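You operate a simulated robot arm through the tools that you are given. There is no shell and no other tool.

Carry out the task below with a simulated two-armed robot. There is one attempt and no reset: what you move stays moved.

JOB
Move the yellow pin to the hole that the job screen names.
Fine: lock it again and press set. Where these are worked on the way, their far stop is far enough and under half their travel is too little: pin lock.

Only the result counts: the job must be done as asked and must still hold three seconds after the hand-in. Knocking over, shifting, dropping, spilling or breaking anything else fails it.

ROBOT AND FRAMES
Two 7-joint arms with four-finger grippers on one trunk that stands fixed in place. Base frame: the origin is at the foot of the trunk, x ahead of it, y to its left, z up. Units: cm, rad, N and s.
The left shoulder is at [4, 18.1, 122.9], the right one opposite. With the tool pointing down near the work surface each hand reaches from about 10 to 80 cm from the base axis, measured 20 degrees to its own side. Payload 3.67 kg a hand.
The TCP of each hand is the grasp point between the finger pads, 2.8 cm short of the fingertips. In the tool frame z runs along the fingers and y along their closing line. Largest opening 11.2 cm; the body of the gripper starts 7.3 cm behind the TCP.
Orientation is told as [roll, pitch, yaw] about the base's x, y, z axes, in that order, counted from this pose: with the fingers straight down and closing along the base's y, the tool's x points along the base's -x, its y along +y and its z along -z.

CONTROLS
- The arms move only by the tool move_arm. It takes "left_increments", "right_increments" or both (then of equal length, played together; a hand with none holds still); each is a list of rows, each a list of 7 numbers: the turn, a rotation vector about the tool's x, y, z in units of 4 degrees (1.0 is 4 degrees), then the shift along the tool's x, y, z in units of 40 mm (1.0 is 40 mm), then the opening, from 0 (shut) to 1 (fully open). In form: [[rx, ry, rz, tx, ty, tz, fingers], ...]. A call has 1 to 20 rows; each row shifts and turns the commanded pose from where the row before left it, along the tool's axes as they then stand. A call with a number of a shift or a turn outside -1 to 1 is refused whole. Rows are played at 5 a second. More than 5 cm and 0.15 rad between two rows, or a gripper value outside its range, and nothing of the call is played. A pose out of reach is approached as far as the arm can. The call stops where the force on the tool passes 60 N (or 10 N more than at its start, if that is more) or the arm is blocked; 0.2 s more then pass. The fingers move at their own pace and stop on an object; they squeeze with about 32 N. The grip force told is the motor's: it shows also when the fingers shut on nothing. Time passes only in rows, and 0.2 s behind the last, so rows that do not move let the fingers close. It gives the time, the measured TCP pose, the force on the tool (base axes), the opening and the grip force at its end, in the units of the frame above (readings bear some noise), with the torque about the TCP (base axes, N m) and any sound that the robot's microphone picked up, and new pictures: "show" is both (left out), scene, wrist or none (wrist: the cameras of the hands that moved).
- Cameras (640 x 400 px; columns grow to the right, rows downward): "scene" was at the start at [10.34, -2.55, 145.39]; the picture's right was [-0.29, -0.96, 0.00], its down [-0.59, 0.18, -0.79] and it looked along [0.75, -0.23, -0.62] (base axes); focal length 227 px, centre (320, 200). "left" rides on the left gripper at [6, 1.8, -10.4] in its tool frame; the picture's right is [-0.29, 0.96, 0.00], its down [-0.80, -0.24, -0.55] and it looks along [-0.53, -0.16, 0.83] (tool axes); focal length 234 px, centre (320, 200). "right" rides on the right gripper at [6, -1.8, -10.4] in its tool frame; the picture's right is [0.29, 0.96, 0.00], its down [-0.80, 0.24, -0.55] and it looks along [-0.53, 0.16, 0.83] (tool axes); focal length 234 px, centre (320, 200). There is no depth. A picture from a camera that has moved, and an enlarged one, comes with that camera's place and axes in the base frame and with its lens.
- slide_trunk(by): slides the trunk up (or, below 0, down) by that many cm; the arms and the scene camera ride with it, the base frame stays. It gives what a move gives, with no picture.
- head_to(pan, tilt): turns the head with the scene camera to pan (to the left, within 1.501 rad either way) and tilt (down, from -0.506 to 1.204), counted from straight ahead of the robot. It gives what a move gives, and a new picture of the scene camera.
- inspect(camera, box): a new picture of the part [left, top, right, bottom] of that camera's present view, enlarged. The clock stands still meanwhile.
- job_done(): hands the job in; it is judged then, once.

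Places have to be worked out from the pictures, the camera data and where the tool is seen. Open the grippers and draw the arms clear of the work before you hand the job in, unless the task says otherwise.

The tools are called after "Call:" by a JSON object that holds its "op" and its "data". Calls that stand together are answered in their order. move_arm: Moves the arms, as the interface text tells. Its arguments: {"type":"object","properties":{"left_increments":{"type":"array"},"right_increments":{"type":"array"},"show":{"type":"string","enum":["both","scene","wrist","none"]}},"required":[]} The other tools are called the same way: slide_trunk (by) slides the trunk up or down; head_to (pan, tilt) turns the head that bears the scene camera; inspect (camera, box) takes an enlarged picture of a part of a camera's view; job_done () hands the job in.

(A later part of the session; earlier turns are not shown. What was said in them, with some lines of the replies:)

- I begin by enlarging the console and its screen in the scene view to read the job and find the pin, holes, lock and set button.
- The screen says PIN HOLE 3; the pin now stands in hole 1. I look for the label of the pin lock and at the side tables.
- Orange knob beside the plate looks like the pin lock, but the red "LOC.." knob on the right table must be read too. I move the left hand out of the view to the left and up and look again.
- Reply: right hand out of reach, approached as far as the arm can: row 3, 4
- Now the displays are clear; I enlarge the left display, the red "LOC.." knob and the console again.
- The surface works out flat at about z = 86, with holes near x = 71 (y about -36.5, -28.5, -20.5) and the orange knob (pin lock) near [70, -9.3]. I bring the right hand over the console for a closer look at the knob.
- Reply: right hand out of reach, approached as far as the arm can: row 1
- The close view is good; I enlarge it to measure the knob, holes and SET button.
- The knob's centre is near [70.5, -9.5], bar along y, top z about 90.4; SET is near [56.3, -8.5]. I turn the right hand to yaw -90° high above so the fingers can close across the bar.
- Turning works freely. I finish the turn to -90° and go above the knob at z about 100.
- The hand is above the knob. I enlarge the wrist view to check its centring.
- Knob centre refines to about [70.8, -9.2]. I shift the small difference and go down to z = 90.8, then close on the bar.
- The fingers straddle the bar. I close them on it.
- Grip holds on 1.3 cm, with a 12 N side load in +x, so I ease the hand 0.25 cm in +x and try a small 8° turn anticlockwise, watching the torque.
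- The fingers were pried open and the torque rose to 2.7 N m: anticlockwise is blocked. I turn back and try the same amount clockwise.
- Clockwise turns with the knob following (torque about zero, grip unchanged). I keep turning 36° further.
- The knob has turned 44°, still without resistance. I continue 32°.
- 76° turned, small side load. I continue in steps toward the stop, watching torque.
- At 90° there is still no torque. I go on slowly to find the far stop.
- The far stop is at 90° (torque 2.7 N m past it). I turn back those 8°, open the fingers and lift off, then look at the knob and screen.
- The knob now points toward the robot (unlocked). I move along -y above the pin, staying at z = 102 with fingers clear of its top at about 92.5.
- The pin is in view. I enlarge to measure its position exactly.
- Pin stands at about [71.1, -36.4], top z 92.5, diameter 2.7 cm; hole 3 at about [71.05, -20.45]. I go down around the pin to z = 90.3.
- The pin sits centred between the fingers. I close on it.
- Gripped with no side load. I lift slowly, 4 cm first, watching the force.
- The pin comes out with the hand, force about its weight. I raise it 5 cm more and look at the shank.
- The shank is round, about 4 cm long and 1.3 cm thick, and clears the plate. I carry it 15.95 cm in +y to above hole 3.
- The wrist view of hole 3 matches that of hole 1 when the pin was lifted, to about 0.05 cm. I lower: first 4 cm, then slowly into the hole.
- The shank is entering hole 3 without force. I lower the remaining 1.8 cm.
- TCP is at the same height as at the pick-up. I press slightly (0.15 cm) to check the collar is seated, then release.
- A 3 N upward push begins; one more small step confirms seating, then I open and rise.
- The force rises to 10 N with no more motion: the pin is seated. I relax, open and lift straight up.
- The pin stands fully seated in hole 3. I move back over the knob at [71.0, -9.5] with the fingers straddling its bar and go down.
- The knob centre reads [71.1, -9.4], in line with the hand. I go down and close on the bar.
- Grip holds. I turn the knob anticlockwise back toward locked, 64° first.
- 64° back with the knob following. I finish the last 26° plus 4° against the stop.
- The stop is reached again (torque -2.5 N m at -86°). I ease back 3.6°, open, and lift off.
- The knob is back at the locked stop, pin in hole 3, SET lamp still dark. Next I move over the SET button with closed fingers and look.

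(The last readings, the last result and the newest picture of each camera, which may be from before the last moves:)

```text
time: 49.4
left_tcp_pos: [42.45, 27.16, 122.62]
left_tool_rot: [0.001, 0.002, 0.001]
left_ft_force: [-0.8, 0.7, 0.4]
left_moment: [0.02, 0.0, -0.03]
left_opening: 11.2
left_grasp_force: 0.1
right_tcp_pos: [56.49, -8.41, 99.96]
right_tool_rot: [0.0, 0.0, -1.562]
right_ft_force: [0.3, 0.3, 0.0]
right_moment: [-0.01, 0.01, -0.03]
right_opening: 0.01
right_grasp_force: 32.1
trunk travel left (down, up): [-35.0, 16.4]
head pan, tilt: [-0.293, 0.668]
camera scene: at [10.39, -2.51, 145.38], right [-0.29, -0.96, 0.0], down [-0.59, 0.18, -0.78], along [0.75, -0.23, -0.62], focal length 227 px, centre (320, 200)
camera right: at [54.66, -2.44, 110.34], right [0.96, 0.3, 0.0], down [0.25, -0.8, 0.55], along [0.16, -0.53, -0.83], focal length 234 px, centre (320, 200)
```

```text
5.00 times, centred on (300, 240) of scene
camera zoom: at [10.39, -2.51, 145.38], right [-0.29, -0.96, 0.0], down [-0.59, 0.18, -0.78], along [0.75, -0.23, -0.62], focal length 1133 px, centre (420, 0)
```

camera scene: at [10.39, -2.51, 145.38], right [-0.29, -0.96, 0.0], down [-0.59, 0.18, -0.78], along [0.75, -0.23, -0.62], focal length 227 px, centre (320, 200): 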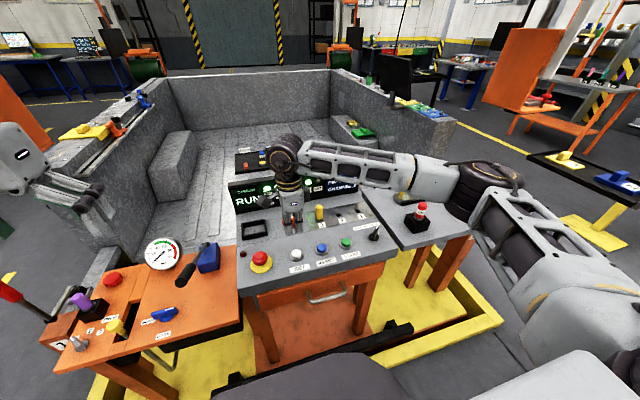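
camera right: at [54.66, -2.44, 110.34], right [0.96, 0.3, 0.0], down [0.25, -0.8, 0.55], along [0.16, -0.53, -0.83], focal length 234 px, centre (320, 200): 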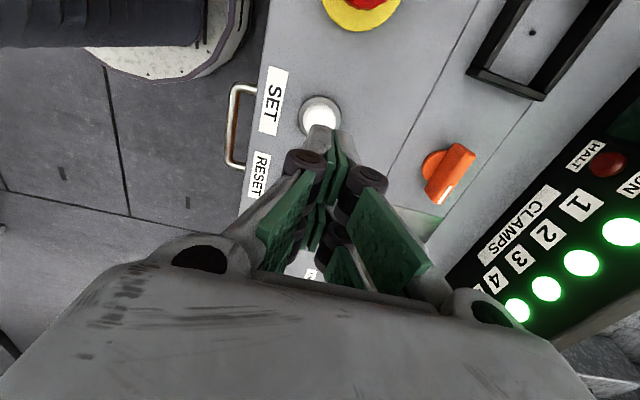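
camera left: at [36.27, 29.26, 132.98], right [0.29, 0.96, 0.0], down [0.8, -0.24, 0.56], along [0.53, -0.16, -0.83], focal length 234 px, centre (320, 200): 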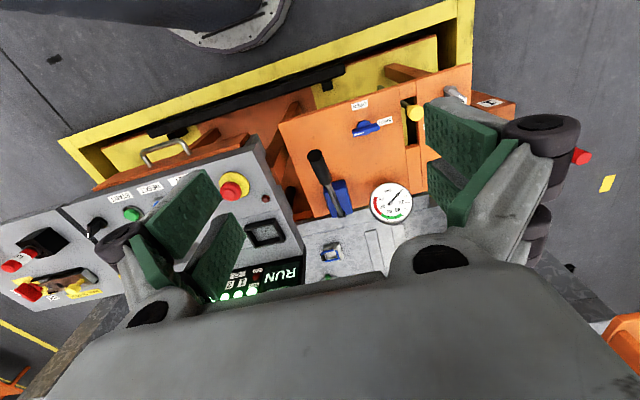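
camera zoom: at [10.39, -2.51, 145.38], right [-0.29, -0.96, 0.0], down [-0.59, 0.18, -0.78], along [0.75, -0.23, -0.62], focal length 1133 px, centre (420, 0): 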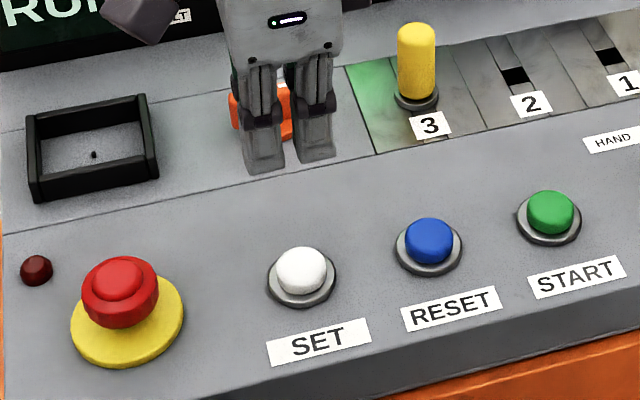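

The wrist and scene pictures suggest each finger has two prongs side by side; I zoom in on the fingertips before pressing.

Call:
{"op": "inspect", "data": {"camera": "scene", "box": [270, 170, 320, 245]}}

Call:
{"op": "inspect", "data": {"camera": "right", "box": [270, 90, 370, 170]}}

Call:
{"op": "inspect", "data": {"camera": "left", "box": [0, 100, 320, 320]}}

```text
5.33 times, centred on (295, 208) of scene
camera zoom: at [10.39, -2.51, 145.38], right [-0.29, -0.96, 0.0], down [-0.59, 0.18, -0.78], along [0.75, -0.23, -0.62], focal length 1209 px, centre (453, 160)
```

zoom: 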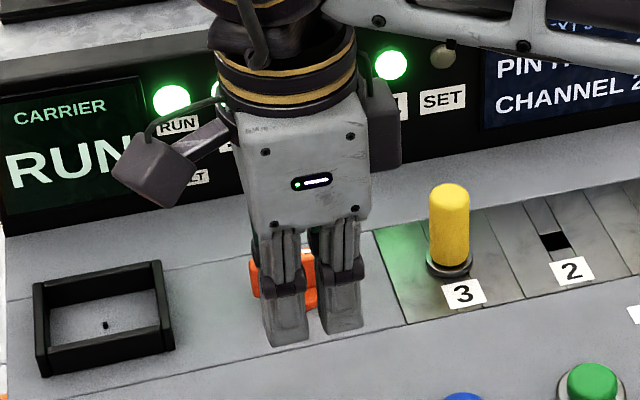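

```text
5.00 times, centred on (320, 130) of right
camera zoom: at [54.66, -2.44, 110.34], right [0.96, 0.3, 0.0], down [0.25, -0.8, 0.55], along [0.16, -0.53, -0.83], focal length 1171 px, centre (320, 550)
```

zoom: 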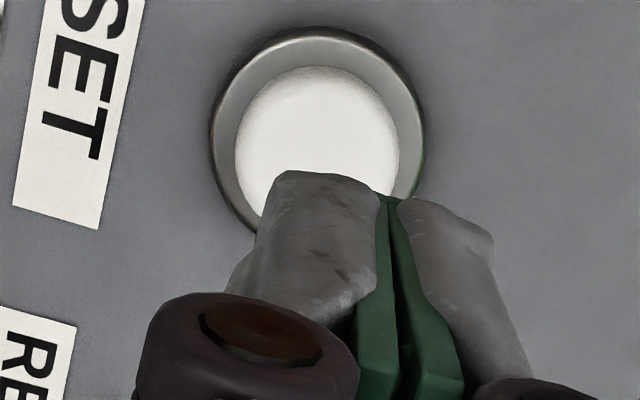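

```text
1.82 times, centred on (160, 210) of left
camera zoom: at [36.47, 29.05, 132.96], right [0.29, 0.96, 0.0], down [0.8, -0.24, 0.55], along [0.53, -0.16, -0.83], focal length 426 px, centre (611, 182)
```

zoom: 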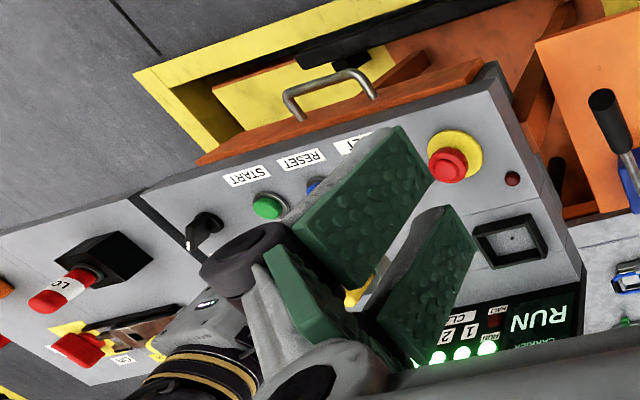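

The fingers are two-pronged but closed tips still cover the 3 cm cap; SET's centre is about [56.4, -8.25], cap top near z = 87.3. I go down to just above it.

Call:
{"op": "move_arm", "data": {"right_increments": [[0, 0, 0, 0.04, -0.02, 0.8, 0], [0, 0, 0, 0, 0, 0.8, 0], [0, 0, 0, 0, 0, 0.5, 0], [0, 0, 0, 0, 0, 0.2, 0], [0, 0, 0, 0, 0, 0, 0]], "show": "both"}}

Call:
{"op": "inspect", "data": {"camera": "scene", "box": [260, 200, 340, 280]}}

Call:
{"op": "inspect", "data": {"camera": "right", "box": [240, 60, 400, 200]}}

```text
time: 50.6
left_tcp_pos: [42.43, 27.27, 122.6]
left_tool_rot: [-0.001, 0.001, 0.0]
left_ft_force: [-0.7, 0.7, 0.4]
left_moment: [0.04, -0.01, -0.01]
left_opening: 11.2
left_grasp_force: 0.0
right_tcp_pos: [56.27, -8.45, 90.68]
right_tool_rot: [0.001, 0.0, -1.563]
right_ft_force: [0.5, 0.4, 0.0]
right_moment: [-0.01, 0.0, -0.01]
right_opening: 0.0
right_grasp_force: 31.8
trunk travel left (down, up): [-35.0, 16.4]
head pan, tilt: [-0.293, 0.668]
camera scene: at [10.34, -2.52, 145.39], right [-0.29, -0.96, 0.0], down [-0.59, 0.18, -0.79], along [0.75, -0.23, -0.62], focal length 227 px, centre (320, 200)
camera right: at [54.49, -2.32, 101.04], right [0.96, 0.3, 0.0], down [0.25, -0.8, 0.55], along [0.16, -0.53, -0.83], focal length 234 px, centre (320, 200)
```

scene: 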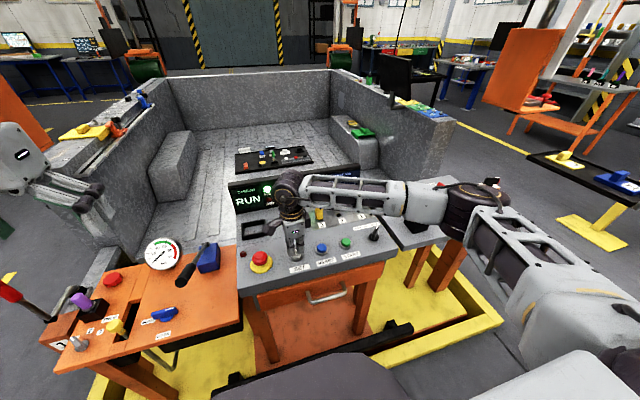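
right: 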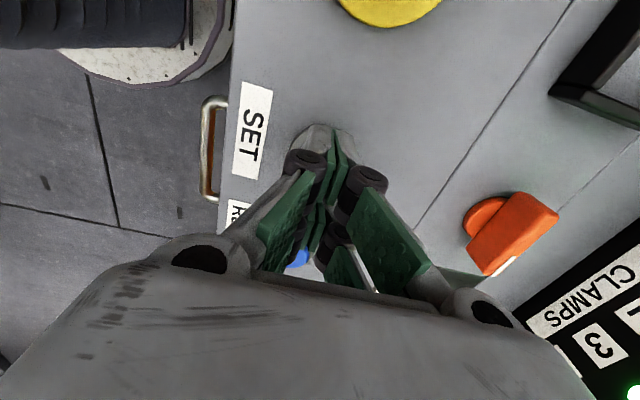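

```text
5.00 times, centred on (300, 240) of scene
camera zoom: at [10.34, -2.52, 145.39], right [-0.29, -0.96, 0.0], down [-0.59, 0.18, -0.79], along [0.75, -0.23, -0.62], focal length 1133 px, centre (420, 0)
```

zoom: 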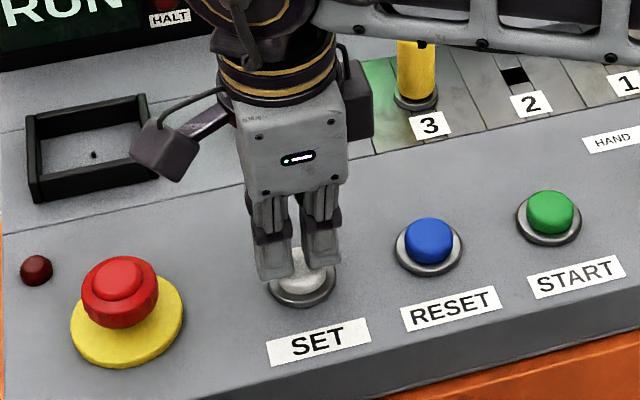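

```text
2.86 times, centred on (320, 130) of right
camera zoom: at [54.49, -2.32, 101.04], right [0.96, 0.3, 0.0], down [0.25, -0.8, 0.55], along [0.16, -0.53, -0.83], focal length 669 px, centre (320, 400)
```

zoom: 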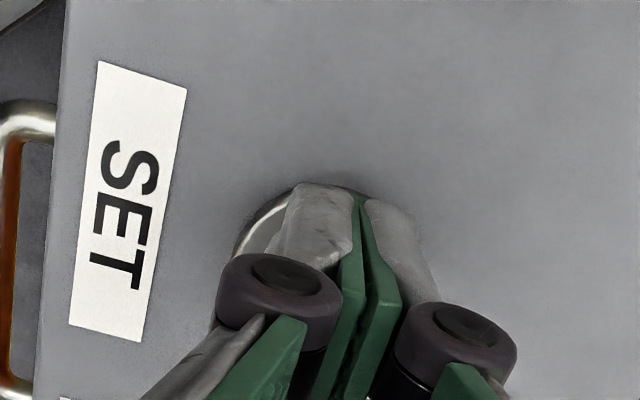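

Tips are right above the SET cap, about 0.6 cm off. I press down in small steps and watch the force.

Call:
{"op": "move_arm", "data": {"right_increments": [[0, 0, 0, 0, 0, 0.05, 0], [0, 0, 0, 0, 0, 0.05, 0], [0, 0, 0, 0, 0, 0.05, 0], [0, 0, 0, 0, 0, 0.03, 0]], "show": "scene"}}

```text
time: 51.6
left_tcp_pos: [42.47, 27.15, 122.59]
left_tool_rot: [0.0, 0.0, -0.001]
left_ft_force: [0.2, -0.4, 0.3]
left_moment: [-0.02, -0.03, 0.01]
left_opening: 11.19
left_grasp_force: 0.0
right_tcp_pos: [56.28, -8.43, 90.1]
right_tool_rot: [0.0, 0.0, -1.563]
right_ft_force: [-0.4, -0.3, 1.6]
right_moment: [-0.03, 0.01, 0.02]
right_opening: 0.61
right_grasp_force: 35.4
trunk travel left (down, up): [-35.0, 16.4]
head pan, tilt: [-0.293, 0.668]
camera scene: at [10.33, -2.53, 145.39], right [-0.29, -0.96, 0.0], down [-0.59, 0.18, -0.79], along [0.75, -0.23, -0.62], focal length 227 px, centre (320, 200)
```

scene: 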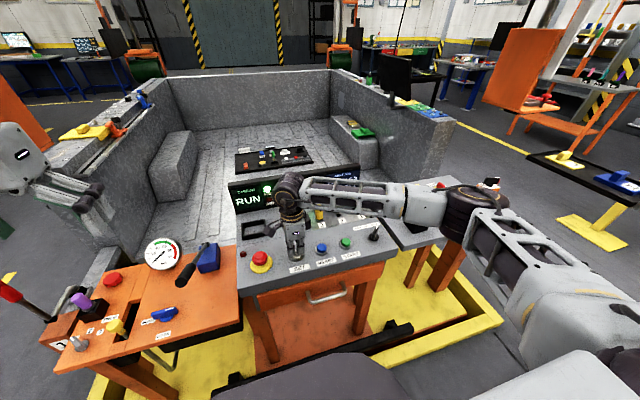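

The fingers got pried 0.6 cm apart on the cap with little force. I look before going on.

Call:
{"op": "inspect", "data": {"camera": "scene", "box": [260, 200, 340, 280]}}

Call:
{"op": "inspect", "data": {"camera": "right", "box": [240, 60, 400, 200]}}

Call:
{"op": "inspect", "data": {"camera": "scene", "box": [225, 160, 365, 220]}}

```text
5.00 times, centred on (300, 240) of scene
camera zoom: at [10.33, -2.53, 145.39], right [-0.29, -0.96, 0.0], down [-0.59, 0.18, -0.79], along [0.75, -0.23, -0.62], focal length 1133 px, centre (420, 0)
```

zoom: 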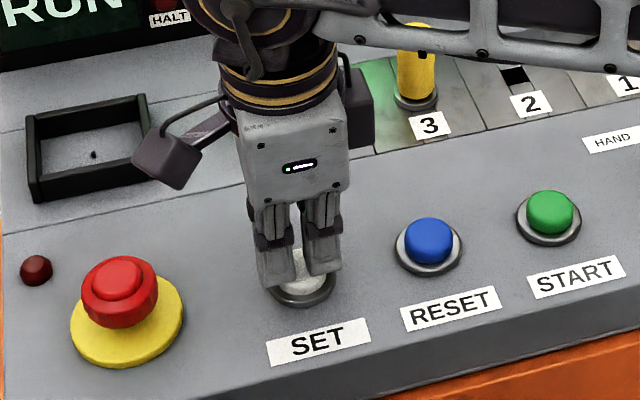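

```text
2.86 times, centred on (320, 130) of right
camera zoom: at [54.48, -2.38, 100.42], right [0.96, 0.3, 0.0], down [0.25, -0.8, 0.55], along [0.16, -0.53, -0.83], focal length 669 px, centre (320, 400)
```

zoom: 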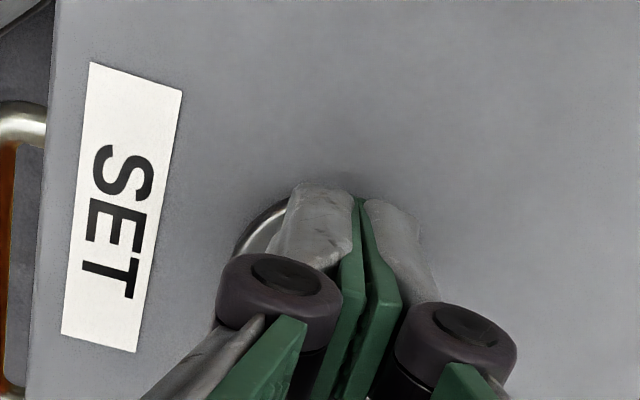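

```text
4.57 times, centred on (295, 190) of scene
camera zoom: at [10.33, -2.53, 145.39], right [-0.29, -0.96, 0.0], down [-0.59, 0.18, -0.79], along [0.75, -0.23, -0.62], focal length 1036 px, centre (434, 246)
```

zoom: 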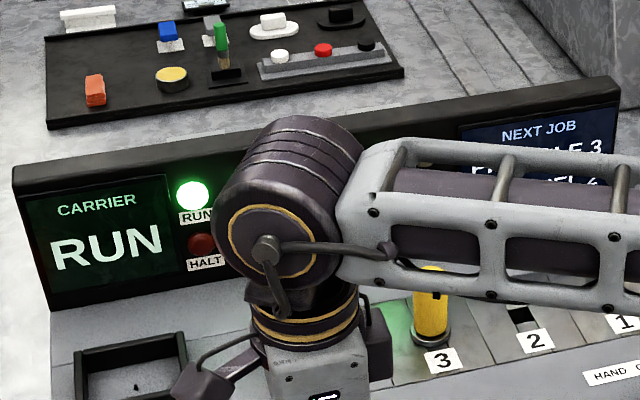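

Visually the tips stay closed on the cap and the button is only just touched. I press 0.4 cm further.

Call:
{"op": "move_arm", "data": {"right_increments": [[0, 0, 0, 0, 0, 0.05, 0], [0, 0, 0, 0, 0, 0.05, 0], [0, 0, 0, 0, 0, 0, 0]], "show": "wrist"}}

```text
time: 52.4
left_tcp_pos: [42.37, 27.09, 122.53]
left_tool_rot: [-0.001, 0.0, -0.001]
left_ft_force: [0.6, 0.7, 0.9]
left_moment: [0.0, -0.03, 0.0]
left_opening: 11.21
left_grasp_force: 0.1
right_tcp_pos: [56.44, -8.42, 89.7]
right_tool_rot: [0.0, 0.0, -1.564]
right_ft_force: [-0.3, -2.0, 6.4]
right_moment: [-0.08, 0.02, 0.01]
right_opening: 0.59
right_grasp_force: 35.5
trunk travel left (down, up): [-35.0, 16.4]
head pan, tilt: [-0.293, 0.668]
heard: click
camera right: at [54.48, -2.37, 100.04], right [0.96, 0.3, 0.0], down [0.25, -0.8, 0.55], along [0.17, -0.53, -0.83], focal length 234 px, centre (320, 200)
```

right: 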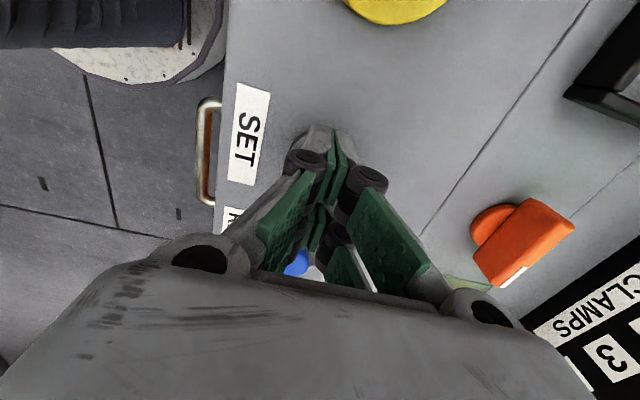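

A click was heard: the button went down. I hold briefly, then lift straight up and check the SET lamp.

Call:
{"op": "move_arm", "data": {"right_increments": [[0, 0, 0, 0, 0, 0, 0], [0, 0, 0, 0, 0, -0.3, 0], [0, 0, 0, 0, 0, -0.8, 0], [0, 0, 0, 0, 0, -0.9, 0], [0, 0, 0, 0, 0, -0.9, 0], [0, 0, 0, 0, 0, -0.9, 0]], "show": "both"}}

Call:
{"op": "inspect", "data": {"camera": "scene", "box": [230, 160, 400, 290]}}

```text
time: 53.8
left_tcp_pos: [42.36, 27.19, 122.55]
left_tool_rot: [0.0, -0.001, 0.001]
left_ft_force: [-0.1, 1.0, -0.7]
left_moment: [-0.02, -0.01, 0.0]
left_opening: 11.21
left_grasp_force: 0.1
right_tcp_pos: [56.37, -8.55, 104.86]
right_tool_rot: [0.001, -0.001, -1.562]
right_ft_force: [0.7, 0.0, 0.5]
right_moment: [-0.01, -0.02, 0.0]
right_opening: 0.0
right_grasp_force: 36.0
trunk travel left (down, up): [-35.0, 16.4]
head pan, tilt: [-0.293, 0.668]
camera scene: at [10.3, -2.49, 145.39], right [-0.29, -0.96, 0.0], down [-0.59, 0.18, -0.79], along [0.75, -0.23, -0.62], focal length 227 px, centre (320, 200)
camera right: at [54.45, -2.45, 115.23], right [0.96, 0.3, 0.0], down [0.25, -0.79, 0.55], along [0.16, -0.53, -0.83], focal length 234 px, centre (320, 200)
```

scene: 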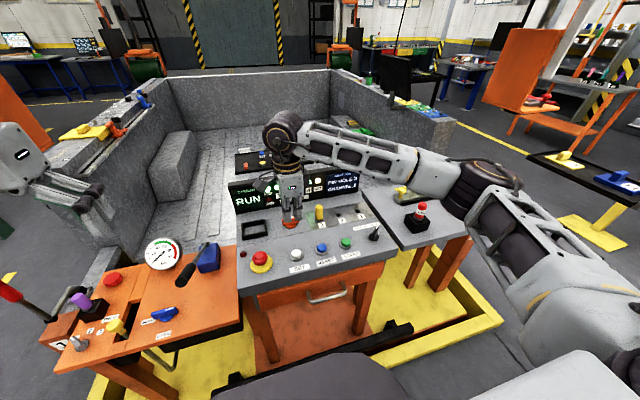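
right: 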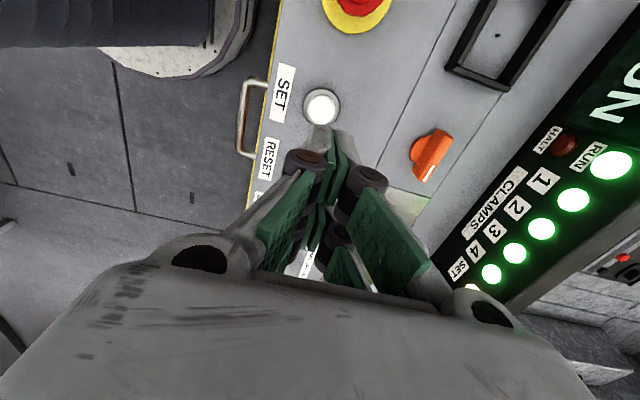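

```text
3.08 times, centred on (315, 225) of scene
camera zoom: at [10.3, -2.49, 145.39], right [-0.29, -0.96, 0.0], down [-0.59, 0.18, -0.79], along [0.75, -0.23, -0.62], focal length 697 px, centre (335, 123)
```

zoom: 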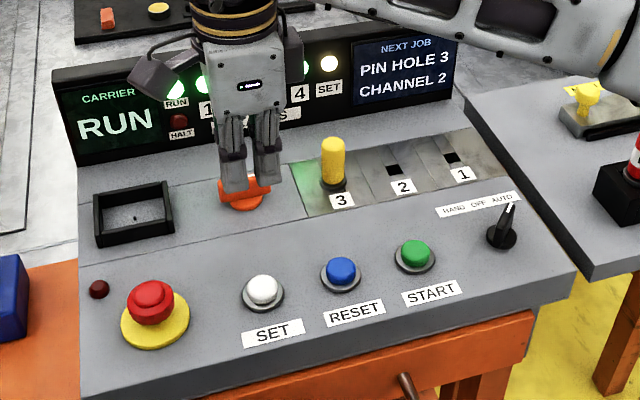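

The SET lamp is now lit. I open the gripper and draw the right arm up and back, clear of the console.

Call:
{"op": "move_arm", "data": {"right_increments": [[0, 0, 0, 0, 0, -0.9, 0.2], [0, 0, 0, 0, 0, -0.9, 0.5], [0, 0, 0, -0.6, -0.4, -0.4, 1], [0, 0, 0, -0.7, -0.4, -0.3, 1], [0, 0, 0, -0.7, -0.4, -0.2, 1], [0, 0, 0, -0.7, -0.4, 0, 1], [0, 0, 0, -0.7, -0.4, 0, 1], [0, 0, 0, -0.7, -0.4, 0, 1], [0, 0, 0, 0, 0, 0, 1]], "show": "both"}}

Call:
{"op": "inspect", "data": {"camera": "scene", "box": [230, 160, 400, 290]}}

```text
time: 55.8
left_tcp_pos: [42.5, 27.27, 122.59]
left_tool_rot: [0.001, -0.001, -0.001]
left_ft_force: [-1.4, -0.4, -0.4]
left_moment: [0.01, -0.02, 0.0]
left_opening: 11.19
left_grasp_force: 0.1
right_tcp_pos: [47.01, -24.95, 115.6]
right_tool_rot: [0.0, -0.001, -1.563]
right_ft_force: [-0.4, 0.0, 0.5]
right_moment: [-0.05, 0.0, -0.02]
right_opening: 11.19
right_grasp_force: 0.0
trunk travel left (down, up): [-35.0, 16.4]
head pan, tilt: [-0.293, 0.668]
camera scene: at [10.41, -2.46, 145.38], right [-0.29, -0.96, 0.0], down [-0.59, 0.18, -0.78], along [0.75, -0.23, -0.62], focal length 227 px, centre (320, 200)
camera right: at [45.13, -18.88, 126.01], right [0.95, 0.3, 0.0], down [0.25, -0.79, 0.55], along [0.16, -0.53, -0.83], focal length 234 px, centre (320, 200)
```

scene: 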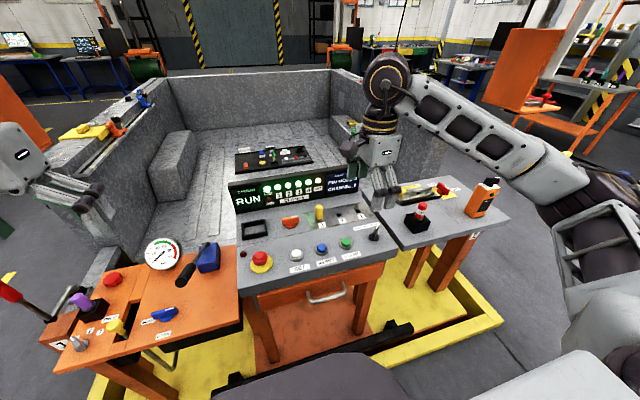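
right: 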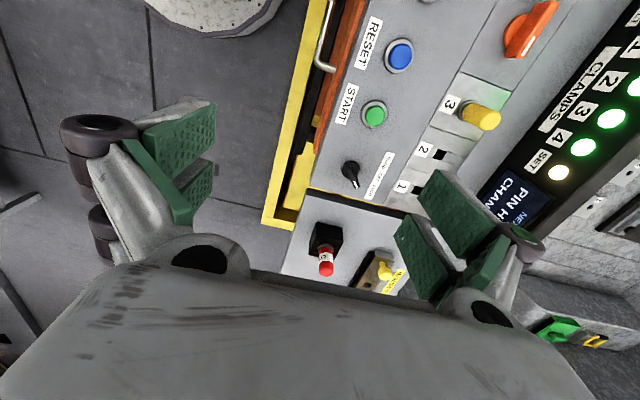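

```text
3.08 times, centred on (315, 225) of scene
camera zoom: at [10.41, -2.46, 145.38], right [-0.29, -0.96, 0.0], down [-0.59, 0.18, -0.78], along [0.75, -0.23, -0.62], focal length 697 px, centre (335, 123)
```

zoom: 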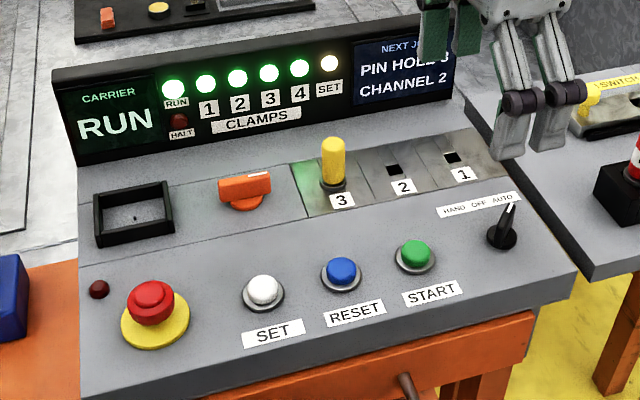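

Pin in hole 3, lock closed, SET lit, everything else unchanged. I draw the hand a bit further back and check once more.

Call:
{"op": "move_arm", "data": {"right_increments": [[0, 0, 0, -0.5, -0.3, -0.3, 1], [0, 0, 0, -0.5, -0.3, -0.3, 1], [0, 0, 0, -0.5, -0.3, -0.3, 1], [0, 0, 0, 0, 0, 0, 1]], "show": "scene"}}

Call:
{"op": "inspect", "data": {"camera": "scene", "box": [230, 160, 500, 290]}}

```text
time: 56.8
left_tcp_pos: [42.45, 27.16, 122.66]
left_tool_rot: [0.001, -0.001, -0.001]
left_ft_force: [0.4, 0.7, 0.3]
left_moment: [-0.01, 0.02, -0.03]
left_opening: 11.18
left_grasp_force: 0.0
right_tcp_pos: [43.38, -31.11, 119.33]
right_tool_rot: [0.001, 0.001, -1.562]
right_ft_force: [-0.1, 0.1, 0.6]
right_moment: [0.02, -0.01, 0.01]
right_opening: 11.2
right_grasp_force: 0.0
trunk travel left (down, up): [-35.0, 16.4]
head pan, tilt: [-0.293, 0.668]
camera scene: at [10.39, -2.52, 145.38], right [-0.29, -0.96, 0.0], down [-0.59, 0.18, -0.78], along [0.75, -0.23, -0.62], focal length 227 px, centre (320, 200)
```

scene: 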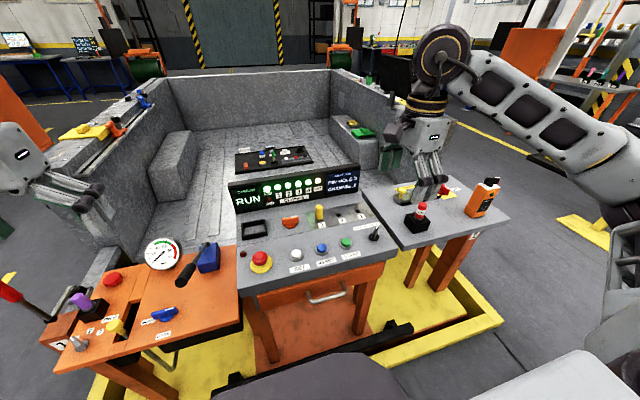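

```text
2.37 times, centred on (365, 225) of scene
camera zoom: at [10.39, -2.52, 145.38], right [-0.29, -0.96, 0.0], down [-0.59, 0.18, -0.78], along [0.75, -0.23, -0.62], focal length 537 px, centre (213, 141)
```

zoom: 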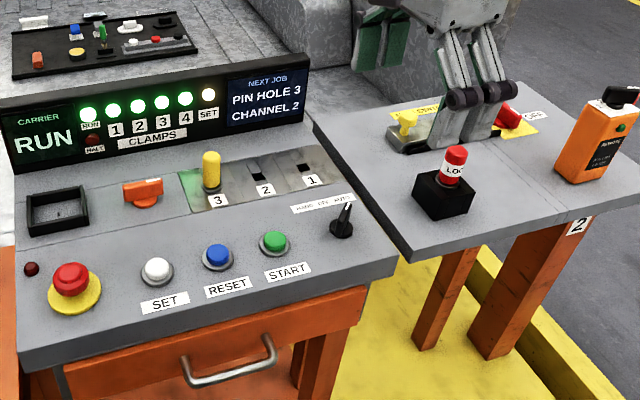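

The display still asks for PIN HOLE 3, the pin stands in hole 3, the lock is at its locked stop and the SET lamp is lit; both hands are open and clear. I hand the job in.

Call:
{"op": "job_done", "data": {}}

```text
The job is handed in.
```

The yellow pin is now in hole 3, the hole the job screen named, and I have handed the job in.

- **Pin lock:** I took the unlabelled orange knob beside the holes to be the pin lock. I turned it to its far stop to free the pin, then turned it back to its starting stop.
- **Pin:** It came out of hole 1 cleanly and is fully seated in hole 3.
- **SET:** I pressed it, heard a click, and the SET lamp came on.

In the last picture the carrier still showed RUN, the clamp lamps were unchanged and nothing else had moved. Both grippers are open and clear of the console.
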